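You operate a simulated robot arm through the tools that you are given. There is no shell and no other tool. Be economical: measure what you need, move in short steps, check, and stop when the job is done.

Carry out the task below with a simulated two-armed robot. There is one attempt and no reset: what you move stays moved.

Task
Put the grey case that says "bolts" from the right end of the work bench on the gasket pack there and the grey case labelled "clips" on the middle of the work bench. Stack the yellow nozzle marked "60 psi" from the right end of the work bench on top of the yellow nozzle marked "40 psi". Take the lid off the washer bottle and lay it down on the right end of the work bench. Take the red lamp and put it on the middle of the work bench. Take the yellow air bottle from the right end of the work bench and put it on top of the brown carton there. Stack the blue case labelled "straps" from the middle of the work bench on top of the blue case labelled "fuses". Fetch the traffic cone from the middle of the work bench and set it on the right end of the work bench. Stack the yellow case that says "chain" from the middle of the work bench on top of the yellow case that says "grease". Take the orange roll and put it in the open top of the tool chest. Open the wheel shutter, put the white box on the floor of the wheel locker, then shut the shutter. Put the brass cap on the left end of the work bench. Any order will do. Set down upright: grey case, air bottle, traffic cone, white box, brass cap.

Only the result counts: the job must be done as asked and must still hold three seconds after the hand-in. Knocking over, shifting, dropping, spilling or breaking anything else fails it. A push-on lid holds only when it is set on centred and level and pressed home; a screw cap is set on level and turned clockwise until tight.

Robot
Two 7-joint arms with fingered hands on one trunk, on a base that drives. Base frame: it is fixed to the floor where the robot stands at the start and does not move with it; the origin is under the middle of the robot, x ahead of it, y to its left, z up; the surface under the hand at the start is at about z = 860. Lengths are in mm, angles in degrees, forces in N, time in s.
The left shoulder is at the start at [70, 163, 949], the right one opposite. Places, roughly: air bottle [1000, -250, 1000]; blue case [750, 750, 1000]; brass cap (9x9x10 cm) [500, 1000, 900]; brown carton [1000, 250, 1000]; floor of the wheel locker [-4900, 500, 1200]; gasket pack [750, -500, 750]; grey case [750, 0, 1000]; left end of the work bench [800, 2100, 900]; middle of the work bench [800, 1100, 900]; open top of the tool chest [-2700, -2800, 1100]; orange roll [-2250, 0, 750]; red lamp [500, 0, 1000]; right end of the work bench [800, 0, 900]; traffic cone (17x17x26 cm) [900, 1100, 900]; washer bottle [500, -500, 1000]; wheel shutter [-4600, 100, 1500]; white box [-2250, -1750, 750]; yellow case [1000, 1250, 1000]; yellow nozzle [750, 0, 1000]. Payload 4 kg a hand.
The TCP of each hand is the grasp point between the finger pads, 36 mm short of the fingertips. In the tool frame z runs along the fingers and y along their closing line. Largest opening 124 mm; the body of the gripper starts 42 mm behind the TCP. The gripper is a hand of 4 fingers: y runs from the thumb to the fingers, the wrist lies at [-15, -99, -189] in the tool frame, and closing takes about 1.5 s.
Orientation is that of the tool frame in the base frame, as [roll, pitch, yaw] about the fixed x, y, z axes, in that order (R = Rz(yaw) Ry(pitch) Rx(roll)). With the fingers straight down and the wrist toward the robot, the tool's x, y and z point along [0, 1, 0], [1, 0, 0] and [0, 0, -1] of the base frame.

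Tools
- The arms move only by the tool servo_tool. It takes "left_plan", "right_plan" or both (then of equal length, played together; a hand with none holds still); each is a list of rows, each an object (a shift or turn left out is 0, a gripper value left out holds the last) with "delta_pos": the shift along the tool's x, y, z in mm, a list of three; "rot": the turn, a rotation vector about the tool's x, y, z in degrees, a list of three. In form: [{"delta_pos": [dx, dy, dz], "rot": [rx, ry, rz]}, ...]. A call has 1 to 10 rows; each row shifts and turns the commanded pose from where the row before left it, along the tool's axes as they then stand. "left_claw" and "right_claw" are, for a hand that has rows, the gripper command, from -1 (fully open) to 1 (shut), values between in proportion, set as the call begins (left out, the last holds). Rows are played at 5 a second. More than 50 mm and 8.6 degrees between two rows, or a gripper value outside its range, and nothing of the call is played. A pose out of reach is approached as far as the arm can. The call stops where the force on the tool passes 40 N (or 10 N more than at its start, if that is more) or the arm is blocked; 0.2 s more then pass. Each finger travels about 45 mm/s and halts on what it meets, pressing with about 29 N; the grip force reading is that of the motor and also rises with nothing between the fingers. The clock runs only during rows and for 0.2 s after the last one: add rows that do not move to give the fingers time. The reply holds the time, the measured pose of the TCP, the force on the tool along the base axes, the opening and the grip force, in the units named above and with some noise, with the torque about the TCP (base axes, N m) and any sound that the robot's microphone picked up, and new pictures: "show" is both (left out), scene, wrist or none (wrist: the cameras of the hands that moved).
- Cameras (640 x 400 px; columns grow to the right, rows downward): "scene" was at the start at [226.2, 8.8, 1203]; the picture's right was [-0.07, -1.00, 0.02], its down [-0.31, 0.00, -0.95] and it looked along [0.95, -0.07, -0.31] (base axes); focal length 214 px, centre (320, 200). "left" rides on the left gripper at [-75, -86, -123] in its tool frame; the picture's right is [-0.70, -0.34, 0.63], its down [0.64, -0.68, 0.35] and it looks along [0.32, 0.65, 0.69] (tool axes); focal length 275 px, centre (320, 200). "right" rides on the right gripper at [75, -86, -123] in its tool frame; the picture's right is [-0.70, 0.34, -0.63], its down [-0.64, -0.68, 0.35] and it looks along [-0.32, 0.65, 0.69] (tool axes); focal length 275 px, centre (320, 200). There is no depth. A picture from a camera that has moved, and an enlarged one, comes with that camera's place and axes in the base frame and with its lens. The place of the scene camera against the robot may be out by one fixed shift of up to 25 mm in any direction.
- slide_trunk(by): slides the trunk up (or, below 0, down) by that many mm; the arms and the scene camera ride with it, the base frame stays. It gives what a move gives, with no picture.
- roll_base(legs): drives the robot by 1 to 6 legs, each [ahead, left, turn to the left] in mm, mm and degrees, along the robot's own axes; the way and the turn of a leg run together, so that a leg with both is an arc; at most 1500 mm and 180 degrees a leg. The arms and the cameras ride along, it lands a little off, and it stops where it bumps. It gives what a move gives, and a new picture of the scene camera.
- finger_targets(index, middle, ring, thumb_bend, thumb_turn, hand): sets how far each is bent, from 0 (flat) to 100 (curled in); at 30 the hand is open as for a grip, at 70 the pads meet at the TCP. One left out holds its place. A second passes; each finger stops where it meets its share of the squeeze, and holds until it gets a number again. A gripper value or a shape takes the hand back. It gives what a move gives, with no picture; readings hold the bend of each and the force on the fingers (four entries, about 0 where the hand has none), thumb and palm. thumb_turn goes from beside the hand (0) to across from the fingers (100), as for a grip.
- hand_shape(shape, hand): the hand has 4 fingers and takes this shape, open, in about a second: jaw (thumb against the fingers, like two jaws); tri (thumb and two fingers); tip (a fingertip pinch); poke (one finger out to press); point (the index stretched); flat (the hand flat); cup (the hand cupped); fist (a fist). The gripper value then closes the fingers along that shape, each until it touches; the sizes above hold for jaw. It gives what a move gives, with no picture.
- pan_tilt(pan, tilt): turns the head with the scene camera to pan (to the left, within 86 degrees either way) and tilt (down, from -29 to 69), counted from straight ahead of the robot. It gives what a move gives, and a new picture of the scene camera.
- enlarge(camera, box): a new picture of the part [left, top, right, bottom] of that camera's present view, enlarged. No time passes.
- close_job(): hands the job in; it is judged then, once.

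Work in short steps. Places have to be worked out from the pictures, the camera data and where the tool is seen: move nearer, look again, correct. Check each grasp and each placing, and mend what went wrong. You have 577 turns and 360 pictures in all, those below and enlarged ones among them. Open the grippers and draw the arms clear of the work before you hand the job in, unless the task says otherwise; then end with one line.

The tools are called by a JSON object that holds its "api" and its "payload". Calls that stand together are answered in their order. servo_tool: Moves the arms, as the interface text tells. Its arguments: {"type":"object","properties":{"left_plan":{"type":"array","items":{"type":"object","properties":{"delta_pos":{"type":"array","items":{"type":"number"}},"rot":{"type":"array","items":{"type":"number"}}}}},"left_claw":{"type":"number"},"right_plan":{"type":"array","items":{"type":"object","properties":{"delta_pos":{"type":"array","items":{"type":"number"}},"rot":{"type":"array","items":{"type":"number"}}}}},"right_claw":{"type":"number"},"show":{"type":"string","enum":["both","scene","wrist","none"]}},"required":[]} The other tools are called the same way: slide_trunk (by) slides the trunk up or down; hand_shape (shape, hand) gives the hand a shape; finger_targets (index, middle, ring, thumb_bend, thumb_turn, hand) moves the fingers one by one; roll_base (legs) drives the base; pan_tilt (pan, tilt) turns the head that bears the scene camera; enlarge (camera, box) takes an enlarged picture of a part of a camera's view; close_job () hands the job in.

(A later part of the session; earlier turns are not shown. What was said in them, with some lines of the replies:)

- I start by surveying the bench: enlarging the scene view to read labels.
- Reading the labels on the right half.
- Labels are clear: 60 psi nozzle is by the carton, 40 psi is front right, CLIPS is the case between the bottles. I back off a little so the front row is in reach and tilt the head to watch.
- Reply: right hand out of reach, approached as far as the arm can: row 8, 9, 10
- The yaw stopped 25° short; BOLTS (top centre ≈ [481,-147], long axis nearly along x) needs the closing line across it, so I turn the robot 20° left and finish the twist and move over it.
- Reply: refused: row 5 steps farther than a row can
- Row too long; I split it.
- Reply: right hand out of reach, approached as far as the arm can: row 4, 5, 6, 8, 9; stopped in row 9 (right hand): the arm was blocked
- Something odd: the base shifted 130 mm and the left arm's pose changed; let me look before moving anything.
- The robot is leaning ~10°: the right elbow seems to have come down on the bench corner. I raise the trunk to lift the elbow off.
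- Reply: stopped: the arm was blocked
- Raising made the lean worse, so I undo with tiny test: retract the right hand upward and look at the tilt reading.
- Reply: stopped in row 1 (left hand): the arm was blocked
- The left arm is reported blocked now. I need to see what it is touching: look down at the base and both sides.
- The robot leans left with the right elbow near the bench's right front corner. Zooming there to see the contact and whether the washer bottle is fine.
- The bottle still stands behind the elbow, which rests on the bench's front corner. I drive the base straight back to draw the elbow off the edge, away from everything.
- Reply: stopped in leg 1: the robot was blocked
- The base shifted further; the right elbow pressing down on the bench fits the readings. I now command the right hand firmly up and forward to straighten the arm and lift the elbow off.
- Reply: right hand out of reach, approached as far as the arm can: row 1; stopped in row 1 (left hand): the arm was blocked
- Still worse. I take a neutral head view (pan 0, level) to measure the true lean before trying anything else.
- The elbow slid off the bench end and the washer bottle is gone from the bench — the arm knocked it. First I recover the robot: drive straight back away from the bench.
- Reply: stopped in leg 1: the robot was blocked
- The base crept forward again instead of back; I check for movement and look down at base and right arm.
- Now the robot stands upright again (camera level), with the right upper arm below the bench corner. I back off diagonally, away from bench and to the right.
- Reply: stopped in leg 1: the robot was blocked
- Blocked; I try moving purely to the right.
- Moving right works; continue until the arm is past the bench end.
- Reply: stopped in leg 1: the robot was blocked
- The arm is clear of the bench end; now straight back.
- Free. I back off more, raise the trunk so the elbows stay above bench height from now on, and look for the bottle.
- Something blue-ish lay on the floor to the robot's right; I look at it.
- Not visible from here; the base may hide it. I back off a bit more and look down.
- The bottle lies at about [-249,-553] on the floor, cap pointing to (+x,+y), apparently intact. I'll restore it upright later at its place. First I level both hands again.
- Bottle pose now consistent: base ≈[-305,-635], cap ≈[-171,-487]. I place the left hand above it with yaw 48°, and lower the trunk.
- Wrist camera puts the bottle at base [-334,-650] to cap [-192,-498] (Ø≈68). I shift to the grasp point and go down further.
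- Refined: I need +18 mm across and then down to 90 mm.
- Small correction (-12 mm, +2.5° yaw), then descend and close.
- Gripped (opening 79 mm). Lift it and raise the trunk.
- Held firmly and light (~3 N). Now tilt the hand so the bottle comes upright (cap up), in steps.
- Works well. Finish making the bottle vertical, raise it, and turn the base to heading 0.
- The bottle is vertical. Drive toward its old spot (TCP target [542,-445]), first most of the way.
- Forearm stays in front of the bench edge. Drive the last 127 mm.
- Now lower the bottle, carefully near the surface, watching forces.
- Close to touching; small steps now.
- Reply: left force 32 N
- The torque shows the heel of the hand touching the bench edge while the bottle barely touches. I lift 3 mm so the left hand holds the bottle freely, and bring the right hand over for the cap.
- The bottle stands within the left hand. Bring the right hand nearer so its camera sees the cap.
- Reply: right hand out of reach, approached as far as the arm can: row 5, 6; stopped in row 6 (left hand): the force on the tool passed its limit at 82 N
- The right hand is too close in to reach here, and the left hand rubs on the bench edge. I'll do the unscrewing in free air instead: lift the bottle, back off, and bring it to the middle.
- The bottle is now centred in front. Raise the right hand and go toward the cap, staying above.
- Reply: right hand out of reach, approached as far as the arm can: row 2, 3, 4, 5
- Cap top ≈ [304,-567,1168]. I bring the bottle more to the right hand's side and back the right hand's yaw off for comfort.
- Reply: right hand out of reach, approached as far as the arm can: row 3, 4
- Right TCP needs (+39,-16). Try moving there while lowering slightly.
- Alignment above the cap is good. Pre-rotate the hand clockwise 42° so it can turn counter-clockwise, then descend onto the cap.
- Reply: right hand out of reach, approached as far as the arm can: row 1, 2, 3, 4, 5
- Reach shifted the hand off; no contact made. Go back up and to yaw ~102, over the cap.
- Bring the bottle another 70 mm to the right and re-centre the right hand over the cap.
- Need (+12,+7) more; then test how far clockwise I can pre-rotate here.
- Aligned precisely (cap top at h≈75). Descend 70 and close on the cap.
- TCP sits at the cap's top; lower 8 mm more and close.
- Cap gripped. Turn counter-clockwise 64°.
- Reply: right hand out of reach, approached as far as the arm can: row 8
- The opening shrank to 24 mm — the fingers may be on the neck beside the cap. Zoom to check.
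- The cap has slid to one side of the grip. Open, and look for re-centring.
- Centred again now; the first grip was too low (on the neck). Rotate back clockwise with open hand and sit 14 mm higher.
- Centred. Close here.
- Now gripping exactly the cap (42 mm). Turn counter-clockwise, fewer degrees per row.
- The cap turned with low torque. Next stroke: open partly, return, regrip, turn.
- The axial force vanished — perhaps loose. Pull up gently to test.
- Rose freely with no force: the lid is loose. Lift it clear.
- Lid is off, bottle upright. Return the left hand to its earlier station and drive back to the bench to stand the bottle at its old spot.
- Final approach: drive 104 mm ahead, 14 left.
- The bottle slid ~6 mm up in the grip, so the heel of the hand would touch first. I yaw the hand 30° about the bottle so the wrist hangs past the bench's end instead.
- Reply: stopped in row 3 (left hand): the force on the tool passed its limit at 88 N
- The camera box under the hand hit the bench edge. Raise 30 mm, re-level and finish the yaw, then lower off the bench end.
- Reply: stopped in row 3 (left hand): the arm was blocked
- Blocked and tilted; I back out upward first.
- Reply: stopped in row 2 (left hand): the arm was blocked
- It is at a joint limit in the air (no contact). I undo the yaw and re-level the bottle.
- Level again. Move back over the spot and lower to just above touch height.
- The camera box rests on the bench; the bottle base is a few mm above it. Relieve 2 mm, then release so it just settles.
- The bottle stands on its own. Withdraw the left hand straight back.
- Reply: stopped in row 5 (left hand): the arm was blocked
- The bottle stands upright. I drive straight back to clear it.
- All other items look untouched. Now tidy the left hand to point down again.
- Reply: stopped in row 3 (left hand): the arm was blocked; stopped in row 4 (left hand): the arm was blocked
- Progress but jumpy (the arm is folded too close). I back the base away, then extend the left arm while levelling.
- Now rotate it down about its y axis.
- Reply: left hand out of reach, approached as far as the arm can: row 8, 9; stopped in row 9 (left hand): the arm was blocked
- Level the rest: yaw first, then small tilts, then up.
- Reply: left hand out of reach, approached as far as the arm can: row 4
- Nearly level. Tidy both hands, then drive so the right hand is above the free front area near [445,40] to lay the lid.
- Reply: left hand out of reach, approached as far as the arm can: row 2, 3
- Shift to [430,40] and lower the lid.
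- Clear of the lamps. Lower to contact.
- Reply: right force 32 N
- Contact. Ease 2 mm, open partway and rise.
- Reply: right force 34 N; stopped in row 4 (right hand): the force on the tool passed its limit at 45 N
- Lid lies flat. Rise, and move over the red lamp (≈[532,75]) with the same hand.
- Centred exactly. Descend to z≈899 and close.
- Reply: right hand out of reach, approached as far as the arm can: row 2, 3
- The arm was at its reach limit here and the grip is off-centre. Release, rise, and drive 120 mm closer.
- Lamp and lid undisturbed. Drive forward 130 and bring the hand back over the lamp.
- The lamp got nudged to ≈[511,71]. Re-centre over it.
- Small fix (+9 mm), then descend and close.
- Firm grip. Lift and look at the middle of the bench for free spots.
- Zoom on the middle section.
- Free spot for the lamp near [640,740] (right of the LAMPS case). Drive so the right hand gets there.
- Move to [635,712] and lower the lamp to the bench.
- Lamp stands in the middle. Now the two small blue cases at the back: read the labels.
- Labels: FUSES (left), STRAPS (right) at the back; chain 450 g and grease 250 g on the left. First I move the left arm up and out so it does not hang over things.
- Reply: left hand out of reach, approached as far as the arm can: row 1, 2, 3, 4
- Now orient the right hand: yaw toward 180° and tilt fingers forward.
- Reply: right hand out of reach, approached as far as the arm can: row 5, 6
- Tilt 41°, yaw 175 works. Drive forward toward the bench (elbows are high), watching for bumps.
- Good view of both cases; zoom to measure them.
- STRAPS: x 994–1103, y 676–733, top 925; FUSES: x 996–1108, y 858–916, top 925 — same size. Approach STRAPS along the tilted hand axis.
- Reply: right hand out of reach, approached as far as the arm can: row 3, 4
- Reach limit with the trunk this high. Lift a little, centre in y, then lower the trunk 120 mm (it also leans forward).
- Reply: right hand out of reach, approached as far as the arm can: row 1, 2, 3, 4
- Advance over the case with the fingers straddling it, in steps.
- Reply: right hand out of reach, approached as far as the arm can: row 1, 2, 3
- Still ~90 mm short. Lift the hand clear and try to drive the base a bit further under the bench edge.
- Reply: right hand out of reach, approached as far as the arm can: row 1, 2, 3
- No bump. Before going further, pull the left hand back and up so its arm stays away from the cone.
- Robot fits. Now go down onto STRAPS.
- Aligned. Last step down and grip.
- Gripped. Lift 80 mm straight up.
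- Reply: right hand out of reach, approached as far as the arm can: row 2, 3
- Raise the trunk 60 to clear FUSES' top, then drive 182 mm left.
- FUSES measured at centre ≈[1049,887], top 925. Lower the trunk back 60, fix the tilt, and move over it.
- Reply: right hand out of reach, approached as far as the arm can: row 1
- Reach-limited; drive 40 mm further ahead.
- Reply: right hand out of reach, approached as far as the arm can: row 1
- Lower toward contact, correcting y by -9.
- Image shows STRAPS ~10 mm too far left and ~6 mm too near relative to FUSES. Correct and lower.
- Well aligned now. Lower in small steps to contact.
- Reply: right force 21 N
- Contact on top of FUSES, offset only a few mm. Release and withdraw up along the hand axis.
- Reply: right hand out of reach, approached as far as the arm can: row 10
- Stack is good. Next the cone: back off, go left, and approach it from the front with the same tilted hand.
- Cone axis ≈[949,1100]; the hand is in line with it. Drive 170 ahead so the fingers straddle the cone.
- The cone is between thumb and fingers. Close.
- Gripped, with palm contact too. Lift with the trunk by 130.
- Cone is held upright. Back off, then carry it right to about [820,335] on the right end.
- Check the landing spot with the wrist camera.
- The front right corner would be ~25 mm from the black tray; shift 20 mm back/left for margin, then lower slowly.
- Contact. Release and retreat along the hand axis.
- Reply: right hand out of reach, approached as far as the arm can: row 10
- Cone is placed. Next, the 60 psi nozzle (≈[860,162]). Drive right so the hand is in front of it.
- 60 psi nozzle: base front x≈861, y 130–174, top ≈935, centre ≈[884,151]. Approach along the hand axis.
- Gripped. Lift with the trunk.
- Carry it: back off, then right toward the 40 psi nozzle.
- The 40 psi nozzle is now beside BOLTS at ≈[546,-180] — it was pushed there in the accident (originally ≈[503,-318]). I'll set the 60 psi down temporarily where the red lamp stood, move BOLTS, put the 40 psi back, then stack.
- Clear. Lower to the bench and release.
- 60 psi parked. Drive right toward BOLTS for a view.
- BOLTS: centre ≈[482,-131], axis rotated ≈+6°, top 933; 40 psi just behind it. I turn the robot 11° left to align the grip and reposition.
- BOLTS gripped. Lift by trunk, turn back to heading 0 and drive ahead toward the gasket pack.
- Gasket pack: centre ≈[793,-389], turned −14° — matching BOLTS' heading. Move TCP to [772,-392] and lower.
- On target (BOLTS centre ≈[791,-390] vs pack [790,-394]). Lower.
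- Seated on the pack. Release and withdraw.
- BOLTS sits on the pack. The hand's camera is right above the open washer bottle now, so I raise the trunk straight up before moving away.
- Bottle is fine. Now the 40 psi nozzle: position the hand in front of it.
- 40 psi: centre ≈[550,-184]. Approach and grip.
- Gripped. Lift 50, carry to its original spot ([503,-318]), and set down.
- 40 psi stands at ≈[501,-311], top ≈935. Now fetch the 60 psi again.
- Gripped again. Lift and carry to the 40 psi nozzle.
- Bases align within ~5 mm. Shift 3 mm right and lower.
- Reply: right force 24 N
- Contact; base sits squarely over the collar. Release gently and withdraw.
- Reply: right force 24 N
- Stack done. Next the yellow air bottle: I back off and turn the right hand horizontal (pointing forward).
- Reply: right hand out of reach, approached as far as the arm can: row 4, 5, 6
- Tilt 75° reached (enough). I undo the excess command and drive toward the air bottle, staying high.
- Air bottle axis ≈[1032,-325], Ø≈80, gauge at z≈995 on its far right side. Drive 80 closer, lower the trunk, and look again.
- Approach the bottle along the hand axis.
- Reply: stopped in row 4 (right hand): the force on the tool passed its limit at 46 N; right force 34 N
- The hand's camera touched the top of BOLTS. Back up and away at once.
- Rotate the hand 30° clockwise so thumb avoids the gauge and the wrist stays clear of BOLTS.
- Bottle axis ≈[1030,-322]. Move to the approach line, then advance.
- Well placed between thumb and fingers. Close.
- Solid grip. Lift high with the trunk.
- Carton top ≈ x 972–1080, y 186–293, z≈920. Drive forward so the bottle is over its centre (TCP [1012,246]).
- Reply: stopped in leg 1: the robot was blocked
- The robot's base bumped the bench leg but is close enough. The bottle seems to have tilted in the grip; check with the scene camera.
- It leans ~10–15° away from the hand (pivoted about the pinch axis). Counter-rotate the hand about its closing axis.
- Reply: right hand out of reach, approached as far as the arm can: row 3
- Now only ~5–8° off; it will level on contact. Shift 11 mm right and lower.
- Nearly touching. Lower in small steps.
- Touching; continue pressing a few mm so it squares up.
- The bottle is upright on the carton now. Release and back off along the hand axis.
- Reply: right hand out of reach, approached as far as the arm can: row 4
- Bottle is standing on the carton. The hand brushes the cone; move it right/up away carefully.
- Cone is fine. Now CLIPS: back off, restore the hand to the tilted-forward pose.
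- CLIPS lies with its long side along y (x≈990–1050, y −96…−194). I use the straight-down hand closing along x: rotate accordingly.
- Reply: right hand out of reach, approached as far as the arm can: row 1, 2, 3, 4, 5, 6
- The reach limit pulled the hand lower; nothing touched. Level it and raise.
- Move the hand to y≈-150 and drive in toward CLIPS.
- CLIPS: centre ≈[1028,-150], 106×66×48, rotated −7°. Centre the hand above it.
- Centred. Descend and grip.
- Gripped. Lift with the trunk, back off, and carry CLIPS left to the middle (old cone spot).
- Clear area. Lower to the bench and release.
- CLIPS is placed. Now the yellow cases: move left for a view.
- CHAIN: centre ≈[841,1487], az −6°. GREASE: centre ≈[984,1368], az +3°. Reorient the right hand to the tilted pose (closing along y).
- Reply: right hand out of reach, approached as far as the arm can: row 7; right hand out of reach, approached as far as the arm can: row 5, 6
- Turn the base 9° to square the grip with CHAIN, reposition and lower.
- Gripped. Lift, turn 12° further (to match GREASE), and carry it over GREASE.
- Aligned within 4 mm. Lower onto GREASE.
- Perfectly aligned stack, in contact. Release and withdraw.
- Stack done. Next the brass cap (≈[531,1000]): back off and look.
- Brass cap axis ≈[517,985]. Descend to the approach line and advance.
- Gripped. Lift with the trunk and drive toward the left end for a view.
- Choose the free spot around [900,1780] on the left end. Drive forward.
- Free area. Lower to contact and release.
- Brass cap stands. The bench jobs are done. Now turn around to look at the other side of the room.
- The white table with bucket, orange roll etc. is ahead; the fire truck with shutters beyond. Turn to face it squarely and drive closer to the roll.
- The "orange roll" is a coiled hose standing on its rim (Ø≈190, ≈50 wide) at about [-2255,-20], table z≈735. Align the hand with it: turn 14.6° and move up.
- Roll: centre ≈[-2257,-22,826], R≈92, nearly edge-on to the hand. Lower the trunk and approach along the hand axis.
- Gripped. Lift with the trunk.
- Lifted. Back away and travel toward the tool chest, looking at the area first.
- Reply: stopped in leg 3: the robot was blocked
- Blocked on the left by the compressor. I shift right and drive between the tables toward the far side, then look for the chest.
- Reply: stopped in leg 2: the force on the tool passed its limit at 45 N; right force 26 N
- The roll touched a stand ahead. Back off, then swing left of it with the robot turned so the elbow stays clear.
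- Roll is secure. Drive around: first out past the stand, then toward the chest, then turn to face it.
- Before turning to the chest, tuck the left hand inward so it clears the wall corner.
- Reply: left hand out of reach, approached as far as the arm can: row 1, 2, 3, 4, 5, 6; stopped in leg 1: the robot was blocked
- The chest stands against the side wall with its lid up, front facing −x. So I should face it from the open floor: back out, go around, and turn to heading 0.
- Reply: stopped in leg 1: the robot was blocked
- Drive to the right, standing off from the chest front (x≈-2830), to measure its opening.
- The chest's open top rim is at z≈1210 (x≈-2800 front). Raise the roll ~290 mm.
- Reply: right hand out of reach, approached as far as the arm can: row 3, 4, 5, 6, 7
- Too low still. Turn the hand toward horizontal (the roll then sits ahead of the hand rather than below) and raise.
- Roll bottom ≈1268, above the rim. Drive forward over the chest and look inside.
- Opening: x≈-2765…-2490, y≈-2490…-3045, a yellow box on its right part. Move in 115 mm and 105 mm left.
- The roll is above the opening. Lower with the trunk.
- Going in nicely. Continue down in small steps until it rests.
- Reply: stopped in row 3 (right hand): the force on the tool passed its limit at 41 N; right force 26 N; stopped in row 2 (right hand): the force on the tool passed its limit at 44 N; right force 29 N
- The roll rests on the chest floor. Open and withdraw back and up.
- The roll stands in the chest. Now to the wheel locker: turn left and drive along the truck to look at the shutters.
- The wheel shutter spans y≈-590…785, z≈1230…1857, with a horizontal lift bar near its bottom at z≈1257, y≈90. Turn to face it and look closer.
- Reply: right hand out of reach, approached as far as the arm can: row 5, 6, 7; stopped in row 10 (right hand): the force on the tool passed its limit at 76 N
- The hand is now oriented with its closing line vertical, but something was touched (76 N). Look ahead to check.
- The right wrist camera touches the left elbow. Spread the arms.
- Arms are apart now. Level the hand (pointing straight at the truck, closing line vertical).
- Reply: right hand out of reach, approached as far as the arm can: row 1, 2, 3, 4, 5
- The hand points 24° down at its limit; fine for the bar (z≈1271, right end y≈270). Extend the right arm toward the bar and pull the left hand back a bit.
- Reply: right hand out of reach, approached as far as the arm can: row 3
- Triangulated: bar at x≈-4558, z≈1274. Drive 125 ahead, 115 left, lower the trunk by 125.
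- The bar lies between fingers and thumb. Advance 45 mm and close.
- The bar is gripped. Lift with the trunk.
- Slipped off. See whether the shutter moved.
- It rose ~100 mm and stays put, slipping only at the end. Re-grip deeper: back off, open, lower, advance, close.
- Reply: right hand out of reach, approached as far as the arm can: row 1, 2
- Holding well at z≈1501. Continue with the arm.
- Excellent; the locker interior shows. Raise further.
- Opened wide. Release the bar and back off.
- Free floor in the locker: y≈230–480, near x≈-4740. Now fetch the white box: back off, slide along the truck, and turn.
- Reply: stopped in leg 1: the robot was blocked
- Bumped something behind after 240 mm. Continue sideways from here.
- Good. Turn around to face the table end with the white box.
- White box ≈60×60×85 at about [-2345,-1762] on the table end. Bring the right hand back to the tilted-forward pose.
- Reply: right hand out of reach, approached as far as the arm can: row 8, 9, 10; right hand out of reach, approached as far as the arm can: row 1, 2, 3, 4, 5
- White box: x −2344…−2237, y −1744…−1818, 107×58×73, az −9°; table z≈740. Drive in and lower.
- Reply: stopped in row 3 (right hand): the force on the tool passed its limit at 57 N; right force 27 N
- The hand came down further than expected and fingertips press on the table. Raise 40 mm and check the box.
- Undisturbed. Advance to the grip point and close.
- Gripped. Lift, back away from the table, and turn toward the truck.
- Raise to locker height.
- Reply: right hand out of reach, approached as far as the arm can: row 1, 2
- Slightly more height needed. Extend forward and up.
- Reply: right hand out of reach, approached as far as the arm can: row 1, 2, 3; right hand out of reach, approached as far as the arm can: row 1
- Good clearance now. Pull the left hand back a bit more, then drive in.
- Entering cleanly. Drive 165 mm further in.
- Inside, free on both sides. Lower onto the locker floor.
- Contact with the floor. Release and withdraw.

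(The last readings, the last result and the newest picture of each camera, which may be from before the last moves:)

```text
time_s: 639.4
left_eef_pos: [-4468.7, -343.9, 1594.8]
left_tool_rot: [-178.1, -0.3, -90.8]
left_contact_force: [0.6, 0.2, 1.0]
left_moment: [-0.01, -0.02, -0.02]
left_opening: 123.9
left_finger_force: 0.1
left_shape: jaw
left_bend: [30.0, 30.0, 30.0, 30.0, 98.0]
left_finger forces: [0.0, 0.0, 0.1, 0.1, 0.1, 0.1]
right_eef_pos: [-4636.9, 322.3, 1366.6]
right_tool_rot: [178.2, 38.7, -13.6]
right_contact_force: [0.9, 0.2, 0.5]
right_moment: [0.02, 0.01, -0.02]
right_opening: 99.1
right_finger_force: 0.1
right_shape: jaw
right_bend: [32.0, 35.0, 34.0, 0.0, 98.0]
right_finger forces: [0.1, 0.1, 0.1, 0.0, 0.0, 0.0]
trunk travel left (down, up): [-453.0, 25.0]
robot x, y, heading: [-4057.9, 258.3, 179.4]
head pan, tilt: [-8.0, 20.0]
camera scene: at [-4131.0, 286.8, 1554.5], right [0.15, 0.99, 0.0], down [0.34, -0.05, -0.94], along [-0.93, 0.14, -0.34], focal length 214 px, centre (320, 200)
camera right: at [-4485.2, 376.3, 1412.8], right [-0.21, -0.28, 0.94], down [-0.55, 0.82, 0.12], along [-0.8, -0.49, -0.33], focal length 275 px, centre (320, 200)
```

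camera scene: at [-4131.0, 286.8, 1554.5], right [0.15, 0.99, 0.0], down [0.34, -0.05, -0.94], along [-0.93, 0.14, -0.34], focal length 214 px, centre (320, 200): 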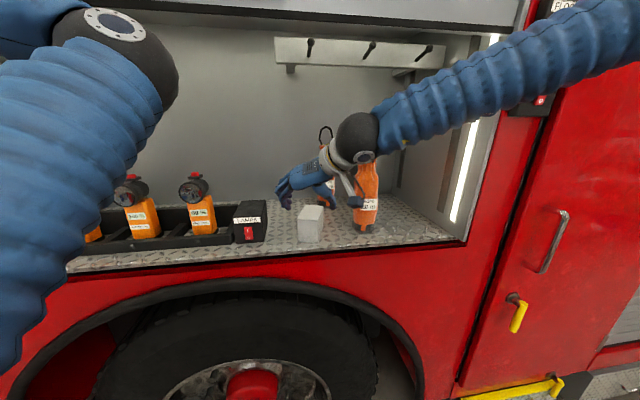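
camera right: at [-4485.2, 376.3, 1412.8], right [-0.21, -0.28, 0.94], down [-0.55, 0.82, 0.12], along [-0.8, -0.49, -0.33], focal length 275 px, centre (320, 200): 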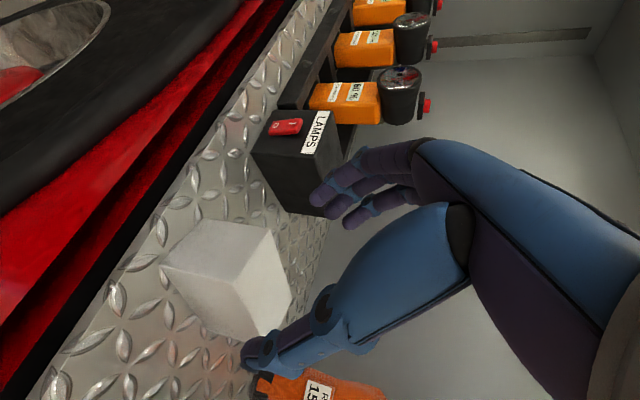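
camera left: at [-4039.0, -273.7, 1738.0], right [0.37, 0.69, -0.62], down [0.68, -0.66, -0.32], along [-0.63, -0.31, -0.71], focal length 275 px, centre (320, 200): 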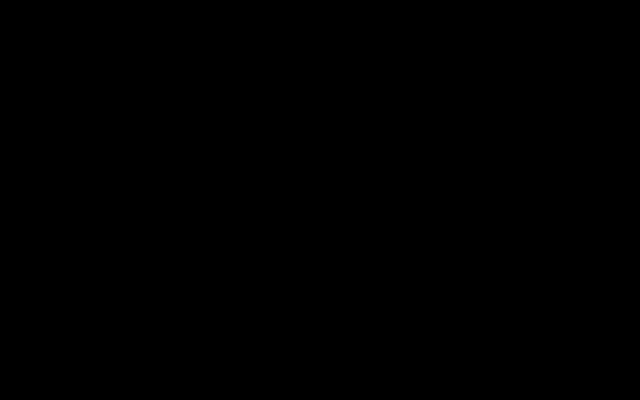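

White box stands on the locker floor. Back out and re-orient the hand for the bar.

{"api": "roll_base", "payload": {"legs": [[-400, 0, 0]]}}

{"api": "servo_tool", "payload": {"right_plan": [{"delta_pos": [-25, 0, -31], "rot": [0, -7.5, 0]}, {"delta_pos": [-25, 0, -31], "rot": [0, -7.5, 0]}, {"rot": [0, -7.5, 0]}, {"rot": [0, -7.5, 0]}], "show": "none"}}

{"api": "servo_tool", "payload": {"right_plan": [{"rot": [0, 0, 8.5]}, {"rot": [0, 0, 8.5]}, {"rot": [0, 0, 8.5]}, {"rot": [0, 0, 8.5]}, {"rot": [0, 0, 8.5]}, {"rot": [0, 0, 8.5]}, {"rot": [0, 0, 8.5]}, {"rot": [0, 0, 8.5]}, {"rot": [0, 0, 8.5]}, {"rot": [0, 0, 8.5]}], "show": "scene"}}

```text
time_s: 641.9
left_eef_pos: [-4066.4, -349.1, 1594.3]
left_tool_rot: [-178.0, -0.3, -90.8]
left_contact_force: [0.0, -0.1, 0.5]
left_moment: [0.01, -0.01, 0.03]
left_opening: 124.1
left_finger_force: 0.0
left_shape: jaw
left_bend: [30.0, 30.0, 30.0, 30.0, 98.0]
left_finger forces: [0.0, 0.0, 0.0, 0.0, 0.1, 0.0]
right_eef_pos: [-4232.1, 318.2, 1364.8]
right_tool_rot: [178.2, 38.5, -13.8]
right_contact_force: [0.5, -0.9, -0.9]
right_moment: [-0.04, -0.03, -0.01]
right_opening: 99.2
right_finger_force: 0.1
right_shape: jaw
right_bend: [32.0, 35.0, 34.0, 0.0, 98.0]
right_finger forces: [0.0, 0.0, 0.0, 0.1, 0.1, 0.0]
trunk travel left (down, up): [-453.0, 25.0]
robot x, y, heading: [-3653.1, 251.6, 179.2]
head pan, tilt: [-8.0, 20.0]
camera scene: at [-3727.3, 282.0, 1554.3], right [0.15, 0.99, 0.0], down [0.34, -0.05, -0.94], along [-0.93, 0.14, -0.34], focal length 214 px, centre (320, 200)
```

scene: 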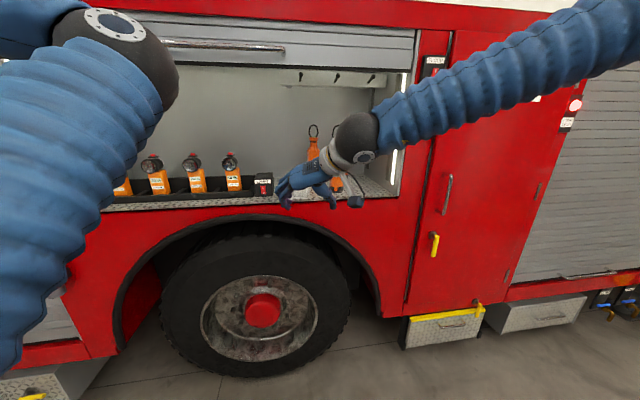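

```text
time_s: 642.9
left_eef_pos: [-4066.2, -348.8, 1594.8]
left_tool_rot: [-177.9, -0.2, -90.9]
left_contact_force: [-1.0, -0.5, 1.4]
left_moment: [0.0, 0.0, -0.02]
left_opening: 124.1
left_finger_force: 0.0
left_shape: jaw
left_bend: [30.0, 30.0, 30.0, 30.0, 98.0]
left_finger forces: [0.0, 0.0, 0.0, 0.0, 0.0, 0.1]
right_eef_pos: [-4227.6, 318.2, 1445.2]
right_tool_rot: [176.2, 68.6, -16.1]
right_contact_force: [0.3, 0.4, 0.8]
right_moment: [-0.03, 0.0, -0.01]
right_opening: 99.0
right_finger_force: 0.0
right_shape: jaw
right_bend: [32.0, 35.0, 34.0, 0.0, 98.0]
right_finger forces: [0.0, 0.0, 0.0, 0.0, 0.0, 0.0]
trunk travel left (down, up): [-453.0, 25.0]
robot x, y, heading: [-3652.8, 256.1, 179.4]
head pan, tilt: [-8.0, 20.0]
no pictures are left
```

```text
time_s: 645.1
left_eef_pos: [-4065.5, -347.9, 1594.1]
left_tool_rot: [-178.0, -0.2, -90.9]
left_contact_force: [0.5, 0.0, -0.4]
left_moment: [0.01, 0.02, -0.02]
left_opening: 123.9
left_finger_force: 0.0
left_shape: jaw
left_bend: [30.0, 30.0, 30.0, 30.0, 98.0]
left_finger forces: [0.0, 0.0, 0.0, 0.0, 0.0, 0.0]
right_eef_pos: [-4224.4, 329.1, 1450.1]
right_tool_rot: [111.7, 3.2, -100.6]
right_contact_force: [-0.6, 0.8, -0.2]
right_moment: [0.01, 0.03, 0.03]
right_opening: 99.0
right_finger_force: 0.0
right_shape: jaw
right_bend: [32.0, 35.0, 34.0, 0.0, 98.0]
right_finger forces: [0.0, 0.1, 0.1, 0.0, 0.0, 0.1]
right hand out of reach, approached as far as the arm can: row 10
trunk travel left (down, up): [-453.0, 25.0]
robot x, y, heading: [-3648.6, 254.1, 179.3]
head pan, tilt: [-8.0, 20.0]
no pictures are left
```

Pictures are exhausted, so I continue by readings alone: the bar was last released at TCP [-4546,187,1781] with this same hand orientation. Raise and extend to that approach pose.

{"api": "servo_tool", "payload": {"right_plan": [{"delta_pos": [-0.6, 40.4, -6.6]}, {"delta_pos": [-0.6, 40.4, -6.6]}, {"delta_pos": [-0.6, 40.4, -6.6]}, {"delta_pos": [-0.6, 40.4, -6.6]}, {"delta_pos": [-0.6, 40.4, -6.6]}, {"delta_pos": [-0.6, 40.4, -6.6]}, {"delta_pos": [-0.6, 40.4, -6.6]}, {"delta_pos": [-0.6, 40.4, -6.6]}], "show": "none"}}

```text
time_s: 646.9
left_eef_pos: [-4069.3, -347.8, 1595.2]
left_tool_rot: [-177.7, -0.2, -91.0]
left_contact_force: [-0.5, 0.2, -0.6]
left_moment: [0.0, 0.01, -0.02]
left_opening: 123.9
left_finger_force: 0.0
left_shape: jaw
left_bend: [30.0, 30.0, 30.0, 30.0, 98.0]
left_finger forces: [0.0, 0.1, 0.1, 0.1, 0.0, 0.0]
right_eef_pos: [-4298.5, 335.5, 1769.4]
right_tool_rot: [111.5, 3.3, -100.8]
right_contact_force: [-0.4, 0.2, -0.1]
right_moment: [0.01, 0.03, -0.01]
right_opening: 99.4
right_finger_force: 0.1
right_shape: jaw
right_bend: [32.0, 35.0, 34.0, 0.0, 98.0]
right_finger forces: [0.0, 0.1, 0.2, 0.0, 0.0, 0.1]
right hand out of reach, approached as far as the arm can: row 8
trunk travel left (down, up): [-453.0, 25.0]
robot x, y, heading: [-3649.7, 251.0, 179.3]
head pan, tilt: [-8.0, 20.0]
no pictures are left
```

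{"api": "slide_trunk", "payload": {"by": 12}}

{"api": "roll_base", "payload": {"legs": [[0, 146, 0], [170, 0, 0]]}}

```text
time_s: 647.5
left_eef_pos: [-4067.1, -347.9, 1606.4]
left_tool_rot: [-177.9, -0.2, -90.9]
left_contact_force: [-0.4, -0.4, -1.0]
left_moment: [-0.01, -0.01, 0.03]
left_opening: 124.0
left_finger_force: 0.1
left_shape: jaw
left_bend: [30.0, 30.0, 30.0, 30.0, 98.0]
left_finger forces: [0.0, 0.0, 0.0, 0.0, 0.0, 0.1]
right_eef_pos: [-4298.0, 333.2, 1782.4]
right_tool_rot: [111.5, 3.3, -100.7]
right_contact_force: [0.3, 0.3, -0.8]
right_moment: [0.0, 0.01, 0.01]
right_opening: 98.8
right_finger_force: 0.1
right_shape: jaw
right_bend: [32.0, 35.0, 34.0, 0.0, 98.0]
right_finger forces: [0.0, 0.0, 0.1, 0.0, 0.0, 0.1]
trunk travel left (down, up): [-465.0, 13.0]
robot x, y, heading: [-3650.6, 252.4, 179.3]
head pan, tilt: [-8.0, 20.0]
```

```text
time_s: 650.0
left_eef_pos: [-4235.9, -490.5, 1608.5]
left_tool_rot: [-178.1, -0.3, -90.9]
left_contact_force: [-0.4, 0.0, 0.1]
left_moment: [-0.04, 0.04, -0.01]
left_opening: 124.1
left_finger_force: 0.1
left_shape: jaw
left_bend: [30.0, 30.0, 30.0, 30.0, 98.0]
left_finger forces: [0.0, 0.1, 0.1, 0.0, 0.1, 0.0]
right_eef_pos: [-4465.2, 188.9, 1784.1]
right_tool_rot: [111.4, 3.2, -100.8]
right_contact_force: [0.2, -0.2, 0.1]
right_moment: [0.0, 0.03, -0.03]
right_opening: 99.3
right_finger_force: 0.1
right_shape: jaw
right_bend: [32.0, 35.0, 34.0, 0.0, 98.0]
right_finger forces: [0.1, 0.0, 0.0, 0.1, 0.1, 0.0]
trunk travel left (down, up): [-465.0, 13.0]
robot x, y, heading: [-3823.2, 113.1, 179.2]
head pan, tilt: [-8.0, 20.0]
```

{"api": "roll_base", "payload": {"legs": [[80, 0, 0]]}}

{"api": "servo_tool", "payload": {"right_plan": [{}, {}, {}, {}, {}, {}, {}, {}, {}], "right_claw": 1, "show": "none"}}

```text
time_s: 651.0
left_eef_pos: [-4312.0, -491.0, 1607.4]
left_tool_rot: [-178.0, -0.2, -90.9]
left_contact_force: [0.4, -0.4, -1.3]
left_moment: [0.01, 0.03, -0.02]
left_opening: 124.1
left_finger_force: 0.1
left_shape: jaw
left_bend: [30.0, 30.0, 30.0, 30.0, 98.0]
left_finger forces: [0.0, 0.0, 0.0, 0.0, 0.0, 0.1]
right_eef_pos: [-4544.3, 190.9, 1783.6]
right_tool_rot: [111.3, 3.2, -100.7]
right_contact_force: [0.9, 0.7, -0.5]
right_moment: [0.01, 0.0, 0.02]
right_opening: 98.9
right_finger_force: 0.1
right_shape: jaw
right_bend: [32.0, 35.0, 34.0, 0.0, 98.0]
right_finger forces: [0.1, 0.0, 0.0, 0.1, 0.1, 0.0]
trunk travel left (down, up): [-465.0, 13.0]
robot x, y, heading: [-3900.6, 108.7, 179.1]
head pan, tilt: [-8.0, 20.0]
```

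```text
time_s: 653.0
left_eef_pos: [-4312.8, -489.5, 1608.2]
left_tool_rot: [-178.1, -0.3, -90.9]
left_contact_force: [1.2, -0.3, 0.5]
left_moment: [-0.02, -0.03, -0.02]
left_opening: 124.1
left_finger_force: 0.1
left_shape: jaw
left_bend: [30.0, 30.0, 30.0, 30.0, 98.0]
left_finger forces: [0.1, 0.0, 0.0, 0.0, 0.0, 0.0]
right_eef_pos: [-4543.4, 191.3, 1784.3]
right_tool_rot: [111.2, 3.3, -100.9]
right_contact_force: [8.7, -0.2, 6.4]
right_moment: [0.08, 0.05, -0.07]
right_opening: 12.4
right_finger_force: 28.6
right_shape: jaw
right_bend: [66.0, 67.0, 70.0, 66.0, 100.0]
right_finger forces: [15.9, 9.2, 5.1, 0.0, 27.6, 0.0]
trunk travel left (down, up): [-465.0, 13.0]
robot x, y, heading: [-3902.4, 107.7, 179.5]
head pan, tilt: [-8.0, 20.0]
no pictures are left
```

The bar is gripped again (opening 12, all fingers loaded). Pull the shutter down with the trunk, checking the grip.

{"api": "slide_trunk", "payload": {"by": -80}}

{"api": "slide_trunk", "payload": {"by": -100}}

```text
time_s: 654.2
left_eef_pos: [-4313.1, -489.5, 1526.5]
left_tool_rot: [-178.1, -0.2, -90.9]
left_contact_force: [0.5, 0.6, 0.3]
left_moment: [0.0, 0.02, 0.01]
left_opening: 123.8
left_finger_force: 0.1
left_shape: jaw
left_bend: [30.0, 30.0, 30.0, 30.0, 98.0]
left_finger forces: [0.0, 0.0, 0.0, 0.0, 0.0, 0.1]
right_eef_pos: [-4542.7, 189.8, 1701.8]
right_tool_rot: [111.5, 3.3, -100.5]
right_contact_force: [14.6, -1.6, -3.7]
right_moment: [-0.02, -0.27, -0.06]
right_opening: 12.3
right_finger_force: 28.5
right_shape: jaw
right_bend: [67.0, 68.0, 70.0, 66.0, 100.0]
right_finger forces: [14.3, 7.7, 2.7, 0.1, 34.1, 0.0]
trunk travel left (down, up): [-385.0, 93.0]
robot x, y, heading: [-3900.0, 108.0, 179.4]
head pan, tilt: [-8.0, 20.0]
```

```text
time_s: 655.5
left_eef_pos: [-4312.6, -491.5, 1427.7]
left_tool_rot: [-178.1, -0.2, -91.0]
left_contact_force: [-0.5, -0.4, 0.0]
left_moment: [-0.04, 0.0, 0.0]
left_opening: 123.7
left_finger_force: 0.1
left_shape: jaw
left_bend: [30.0, 30.0, 30.0, 30.0, 98.0]
left_finger forces: [0.0, 0.1, 0.1, 0.0, 0.0, 0.1]
right_eef_pos: [-4544.2, 190.1, 1602.3]
right_tool_rot: [111.5, 3.3, -100.6]
right_contact_force: [17.2, -2.4, -1.6]
right_moment: [0.01, -0.29, -0.1]
right_opening: 12.8
right_finger_force: 29.2
right_shape: jaw
right_bend: [67.0, 68.0, 70.0, 66.0, 100.0]
right_finger forces: [14.5, 7.8, 2.9, 0.0, 35.3, 0.0]
trunk travel left (down, up): [-285.0, 193.0]
robot x, y, heading: [-3898.1, 108.5, 179.3]
head pan, tilt: [-8.0, 20.0]
```

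{"api": "slide_trunk", "payload": {"by": -100}}

{"api": "slide_trunk", "payload": {"by": -100}}

```text
time_s: 656.8
left_eef_pos: [-4313.3, -489.3, 1326.8]
left_tool_rot: [-178.1, -0.1, -90.7]
left_contact_force: [-0.1, 0.2, 0.1]
left_moment: [-0.03, -0.01, -0.01]
left_opening: 124.1
left_finger_force: 0.0
left_shape: jaw
left_bend: [30.0, 30.0, 30.0, 30.0, 98.0]
left_finger forces: [0.1, 0.0, 0.1, 0.1, 0.0, 0.0]
right_eef_pos: [-4544.6, 189.8, 1500.6]
right_tool_rot: [111.6, 3.4, -100.8]
right_contact_force: [20.0, -3.2, -4.2]
right_moment: [-0.05, -0.42, -0.07]
right_opening: 13.4
right_finger_force: 28.9
right_shape: jaw
right_bend: [71.0, 71.0, 70.0, 65.0, 100.0]
right_finger forces: [13.5, 7.1, 2.7, 0.0, 38.0, 0.0]
trunk travel left (down, up): [-185.0, 293.0]
robot x, y, heading: [-3902.4, 114.5, 179.1]
head pan, tilt: [-8.0, 20.0]
```

```text
time_s: 657.6
left_eef_pos: [-4318.7, -490.2, 1270.5]
left_tool_rot: [-177.4, -0.2, -91.0]
left_contact_force: [0.1, -0.1, 0.0]
left_moment: [-0.03, 0.02, 0.0]
left_opening: 123.9
left_finger_force: 0.0
left_shape: jaw
left_bend: [30.0, 30.0, 30.0, 30.0, 98.0]
left_finger forces: [0.0, 0.0, 0.0, 0.0, 0.0, 0.1]
right_eef_pos: [-4546.3, 189.7, 1445.7]
right_tool_rot: [111.9, 3.4, -100.3]
right_contact_force: [33.0, -1.8, -8.9]
right_moment: [-0.11, -0.88, -0.21]
right_opening: 16.1
right_finger_force: 29.1
right_shape: jaw
right_bend: [71.0, 71.0, 70.0, 64.0, 100.0]
right_finger forces: [11.5, 5.0, 1.8, 0.0, 46.4, 0.1]
trunk travel left (down, up): [-135.0, 343.0]
robot x, y, heading: [-3897.1, 106.6, 179.3]
head pan, tilt: [-8.0, 20.0]
stopped: the force on the tool passed its limit at 43 N (the readings are from after the stop); the commanded pose is now the measured one
```

Forward pressure has built up; relieve it by 6 mm, then continue down.

{"api": "servo_tool", "payload": {"right_plan": [{"delta_pos": [-1.1, -2.2, -5.5]}], "show": "none"}}

{"api": "slide_trunk", "payload": {"by": -60}}

```text
time_s: 658.0
left_eef_pos: [-4319.3, -491.2, 1270.9]
left_tool_rot: [-177.4, -0.3, -91.0]
left_contact_force: [0.1, 0.5, 0.9]
left_moment: [-0.01, 0.02, 0.02]
left_opening: 123.9
left_finger_force: 0.0
left_shape: jaw
left_bend: [30.0, 30.0, 30.0, 30.0, 98.0]
left_finger forces: [0.1, 0.0, 0.0, 0.1, 0.1, 0.0]
right_eef_pos: [-4545.8, 190.9, 1444.9]
right_tool_rot: [111.9, 3.4, -100.7]
right_contact_force: [12.4, -1.7, -5.8]
right_moment: [-0.04, -0.37, -0.06]
right_opening: 14.9
right_finger_force: 29.2
right_shape: jaw
right_bend: [71.0, 71.0, 70.0, 64.0, 100.0]
right_finger forces: [11.7, 5.7, 3.0, 0.0, 33.0, 0.0]
trunk travel left (down, up): [-135.0, 343.0]
robot x, y, heading: [-3904.1, 109.0, 179.3]
head pan, tilt: [-8.0, 20.0]
no pictures are left
```

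```text
time_s: 658.7
left_eef_pos: [-4325.0, -490.6, 1227.5]
left_tool_rot: [-176.8, -0.2, -91.0]
left_contact_force: [-0.4, 0.7, 0.0]
left_moment: [-0.03, 0.01, 0.04]
left_opening: 124.1
left_finger_force: 0.1
left_shape: jaw
left_bend: [30.0, 30.0, 30.0, 30.0, 98.0]
left_finger forces: [0.0, 0.1, 0.0, 0.0, 0.0, 0.1]
right_eef_pos: [-4546.3, 190.1, 1400.9]
right_tool_rot: [112.3, 3.5, -100.5]
right_contact_force: [27.4, 0.1, -7.2]
right_moment: [-0.08, -0.72, -0.18]
right_opening: 15.9
right_finger_force: 28.9
right_shape: jaw
right_bend: [71.0, 71.0, 70.0, 64.0, 100.0]
right_finger forces: [12.6, 6.1, 2.0, 0.1, 42.9, 0.0]
trunk travel left (down, up): [-96.0, 382.0]
robot x, y, heading: [-3902.2, 110.3, 179.3]
head pan, tilt: [-8.0, 20.0]
stopped: the force on the tool passed its limit at 41 N (the readings are from after the stop); the commanded pose is now the measured one
```

{"api": "servo_tool", "payload": {"right_plan": [{"delta_pos": [-1.3, -2.6, -6.4]}, {"delta_pos": [1.6, -27.8, 11.1]}, {"delta_pos": [1.6, -27.8, 11.1]}], "show": "none"}}

```text
time_s: 659.5
left_eef_pos: [-4325.9, -490.2, 1227.9]
left_tool_rot: [-176.7, -0.2, -90.9]
left_contact_force: [0.4, 0.6, 0.1]
left_moment: [-0.03, 0.03, 0.03]
left_opening: 124.2
left_finger_force: 0.0
left_shape: jaw
left_bend: [30.0, 30.0, 30.0, 30.0, 98.0]
left_finger forces: [0.0, 0.0, 0.0, 0.0, 0.1, 0.0]
right_eef_pos: [-4544.1, 189.9, 1339.7]
right_tool_rot: [112.3, 3.4, -100.5]
right_contact_force: [7.2, -2.0, 3.0]
right_moment: [0.07, 0.01, 0.0]
right_opening: 12.8
right_finger_force: 28.6
right_shape: jaw
right_bend: [66.0, 67.0, 70.0, 66.0, 100.0]
right_finger forces: [16.7, 10.6, 3.8, 0.0, 28.2, 0.0]
trunk travel left (down, up): [-96.0, 382.0]
robot x, y, heading: [-3897.8, 109.9, 179.1]
head pan, tilt: [-8.0, 20.0]
no pictures are left
```

{"api": "servo_tool", "payload": {"right_plan": [{"delta_pos": [1.6, -27.8, 11.1]}, {"delta_pos": [0.8, -13.9, 5.5]}], "show": "none"}}

{"api": "servo_tool", "payload": {"right_plan": [{"delta_pos": [0.3, -4.6, 1.8]}, {"delta_pos": [0.3, -4.6, 1.8]}, {"delta_pos": [0.3, -4.6, 1.8]}], "show": "none"}}

```text
time_s: 660.1
left_eef_pos: [-4326.5, -490.1, 1226.9]
left_tool_rot: [-176.6, -0.2, -90.9]
left_contact_force: [-0.2, -0.7, 0.6]
left_moment: [0.01, 0.05, -0.02]
left_opening: 123.8
left_finger_force: 0.0
left_shape: jaw
left_bend: [30.0, 30.0, 30.0, 30.0, 98.0]
left_finger forces: [0.0, 0.0, 0.0, 0.0, 0.0, 0.0]
right_eef_pos: [-4541.9, 189.7, 1296.0]
right_tool_rot: [112.3, 3.4, -100.5]
right_contact_force: [5.9, 0.0, 7.0]
right_moment: [0.12, 0.21, -0.05]
right_opening: 12.1
right_finger_force: 28.9
right_shape: jaw
right_bend: [65.0, 66.0, 69.0, 66.0, 100.0]
right_finger forces: [18.1, 11.9, 4.1, 0.0, 26.1, 0.0]
trunk travel left (down, up): [-96.0, 382.0]
robot x, y, heading: [-3899.3, 106.2, 179.1]
head pan, tilt: [-8.0, 20.0]
no pictures are left
```

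```text
time_s: 660.9
left_eef_pos: [-4326.6, -489.5, 1227.7]
left_tool_rot: [-176.8, -0.3, -90.9]
left_contact_force: [0.0, 1.0, -0.6]
left_moment: [0.02, 0.02, -0.01]
left_opening: 123.9
left_finger_force: 0.1
left_shape: jaw
left_bend: [30.0, 30.0, 30.0, 30.0, 98.0]
left_finger forces: [0.0, 0.0, 0.1, 0.1, 0.0, 0.1]
right_eef_pos: [-4541.1, 191.2, 1281.8]
right_tool_rot: [112.4, 3.4, -100.6]
right_contact_force: [-2.6, 0.0, 7.8]
right_moment: [0.09, 0.31, -0.03]
right_opening: 11.7
right_finger_force: 28.6
right_shape: jaw
right_bend: [65.0, 66.0, 69.0, 66.0, 100.0]
right_finger forces: [18.8, 12.1, 4.4, 0.0, 22.4, 0.1]
trunk travel left (down, up): [-96.0, 382.0]
robot x, y, heading: [-3901.5, 109.7, 179.3]
head pan, tilt: [-8.0, 20.0]
no pictures are left
```

{"api": "servo_tool", "payload": {"right_plan": [{"delta_pos": [0.3, -4.6, 1.8]}, {"delta_pos": [0.3, -4.6, 1.8]}], "show": "none"}}

{"api": "servo_tool", "payload": {"right_plan": [{"delta_pos": [0.3, -4.6, 1.8]}, {"delta_pos": [0.3, -4.6, 1.8]}], "show": "none"}}

```text
time_s: 661.5
left_eef_pos: [-4324.4, -490.3, 1228.0]
left_tool_rot: [-176.9, -0.2, -90.8]
left_contact_force: [0.1, -0.4, -0.2]
left_moment: [0.01, 0.01, -0.01]
left_opening: 123.9
left_finger_force: 0.1
left_shape: jaw
left_bend: [30.0, 30.0, 30.0, 30.0, 98.0]
left_finger forces: [0.0, 0.1, 0.0, 0.1, 0.0, 0.0]
right_eef_pos: [-4539.3, 191.3, 1275.4]
right_tool_rot: [112.0, 3.3, -100.7]
right_contact_force: [1.4, 1.4, 34.4]
right_moment: [0.29, 1.23, -0.09]
right_opening: 10.4
right_finger_force: 28.8
right_shape: jaw
right_bend: [62.0, 63.0, 64.0, 67.0, 100.0]
right_finger forces: [27.2, 21.2, 5.4, 0.0, 16.9, 0.1]
trunk travel left (down, up): [-96.0, 382.0]
robot x, y, heading: [-3900.1, 114.1, 179.1]
head pan, tilt: [-8.0, 20.0]
no pictures are left
```

```text
time_s: 661.9
left_eef_pos: [-4325.8, -488.9, 1227.5]
left_tool_rot: [-176.8, -0.2, -91.0]
left_contact_force: [-0.8, 0.5, -0.5]
left_moment: [-0.02, 0.0, 0.03]
left_opening: 124.0
left_finger_force: 0.1
left_shape: jaw
left_bend: [30.0, 30.0, 30.0, 30.0, 98.0]
left_finger forces: [0.1, 0.1, 0.0, 0.0, 0.0, 0.0]
right_eef_pos: [-4539.9, 190.5, 1273.3]
right_tool_rot: [111.6, 2.9, -100.6]
right_contact_force: [7.8, 0.5, 28.5]
right_moment: [0.16, 1.05, -0.06]
right_opening: 10.2
right_finger_force: 29.3
right_shape: jaw
right_bend: [61.0, 62.0, 71.0, 68.0, 100.0]
right_finger forces: [25.7, 22.6, 0.0, 0.1, 21.0, 0.1]
trunk travel left (down, up): [-96.0, 382.0]
robot x, y, heading: [-3900.3, 109.2, 179.0]
head pan, tilt: [-8.0, 20.0]
stopped in row 2 (right hand): the force on the tool passed its limit at 46 N (the readings are from after the stop); the commanded pose is now the measured one
no pictures are left
```

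Firm stop at the closed height: the shutter is shut. Release and back straight off.

{"api": "servo_tool", "payload": {"right_plan": [{}, {}, {}, {}, {}, {}, {"delta_pos": [-6, -12.4, -30]}, {"delta_pos": [-6, -12.4, -30]}, {"delta_pos": [-6, -12.4, -30]}], "right_claw": -1, "show": "none"}}

{"api": "roll_base", "payload": {"legs": [[-250, 0, 0]]}}

```text
time_s: 663.9
left_eef_pos: [-4325.2, -490.5, 1229.0]
left_tool_rot: [-176.8, -0.2, -91.0]
left_contact_force: [1.6, 0.9, -0.6]
left_moment: [0.02, 0.0, -0.01]
left_opening: 124.0
left_finger_force: 0.1
left_shape: jaw
left_bend: [30.0, 30.0, 30.0, 30.0, 98.0]
left_finger forces: [0.1, 0.0, 0.0, 0.1, 0.0, 0.0]
right_eef_pos: [-4438.9, 191.3, 1271.4]
right_tool_rot: [112.0, 3.2, -100.4]
right_contact_force: [-0.1, 0.2, -1.1]
right_moment: [-0.03, 0.01, -0.01]
right_opening: 123.5
right_finger_force: 0.0
right_shape: jaw
right_bend: [30.0, 30.0, 30.0, 30.0, 98.0]
right_finger forces: [0.0, 0.0, 0.0, 0.0, 0.0, 0.0]
trunk travel left (down, up): [-96.0, 382.0]
robot x, y, heading: [-3898.1, 109.2, 179.4]
head pan, tilt: [-8.0, 20.0]
no pictures are left
```

```text
time_s: 665.7
left_eef_pos: [-4075.8, -493.6, 1228.2]
left_tool_rot: [-176.7, -0.1, -90.9]
left_contact_force: [-0.3, -0.5, 0.2]
left_moment: [-0.01, -0.01, 0.02]
left_opening: 124.2
left_finger_force: 0.0
left_shape: jaw
left_bend: [30.0, 30.0, 30.0, 30.0, 98.0]
left_finger forces: [0.0, 0.0, 0.0, 0.1, 0.1, 0.0]
right_eef_pos: [-4191.9, 187.9, 1271.8]
right_tool_rot: [112.1, 3.2, -100.5]
right_contact_force: [0.3, 0.4, -0.4]
right_moment: [0.0, -0.02, 0.02]
right_opening: 123.7
right_finger_force: 0.0
right_shape: jaw
right_bend: [30.0, 30.0, 30.0, 30.0, 98.0]
right_finger forces: [0.0, 0.0, 0.0, 0.0, 0.1, 0.0]
trunk travel left (down, up): [-96.0, 382.0]
robot x, y, heading: [-3650.7, 106.9, 179.3]
head pan, tilt: [-8.0, 20.0]
```

The right hand is open and clear of the truck, and every step has been carried out. I hand the job in.

{"api": "close_job", "payload": {}}

```text
The job is handed in.
```

All the tasks were carried out and the job is handed in, but it may fail. Early on my arm knocked the washer bottle off the bench and pushed the 40 psi nozzle aside; I put both back close to their original places. My pictures then ran out, so I closed the wheel shutter by feel, stopping when it hit its end stop, and could not check it by eye.
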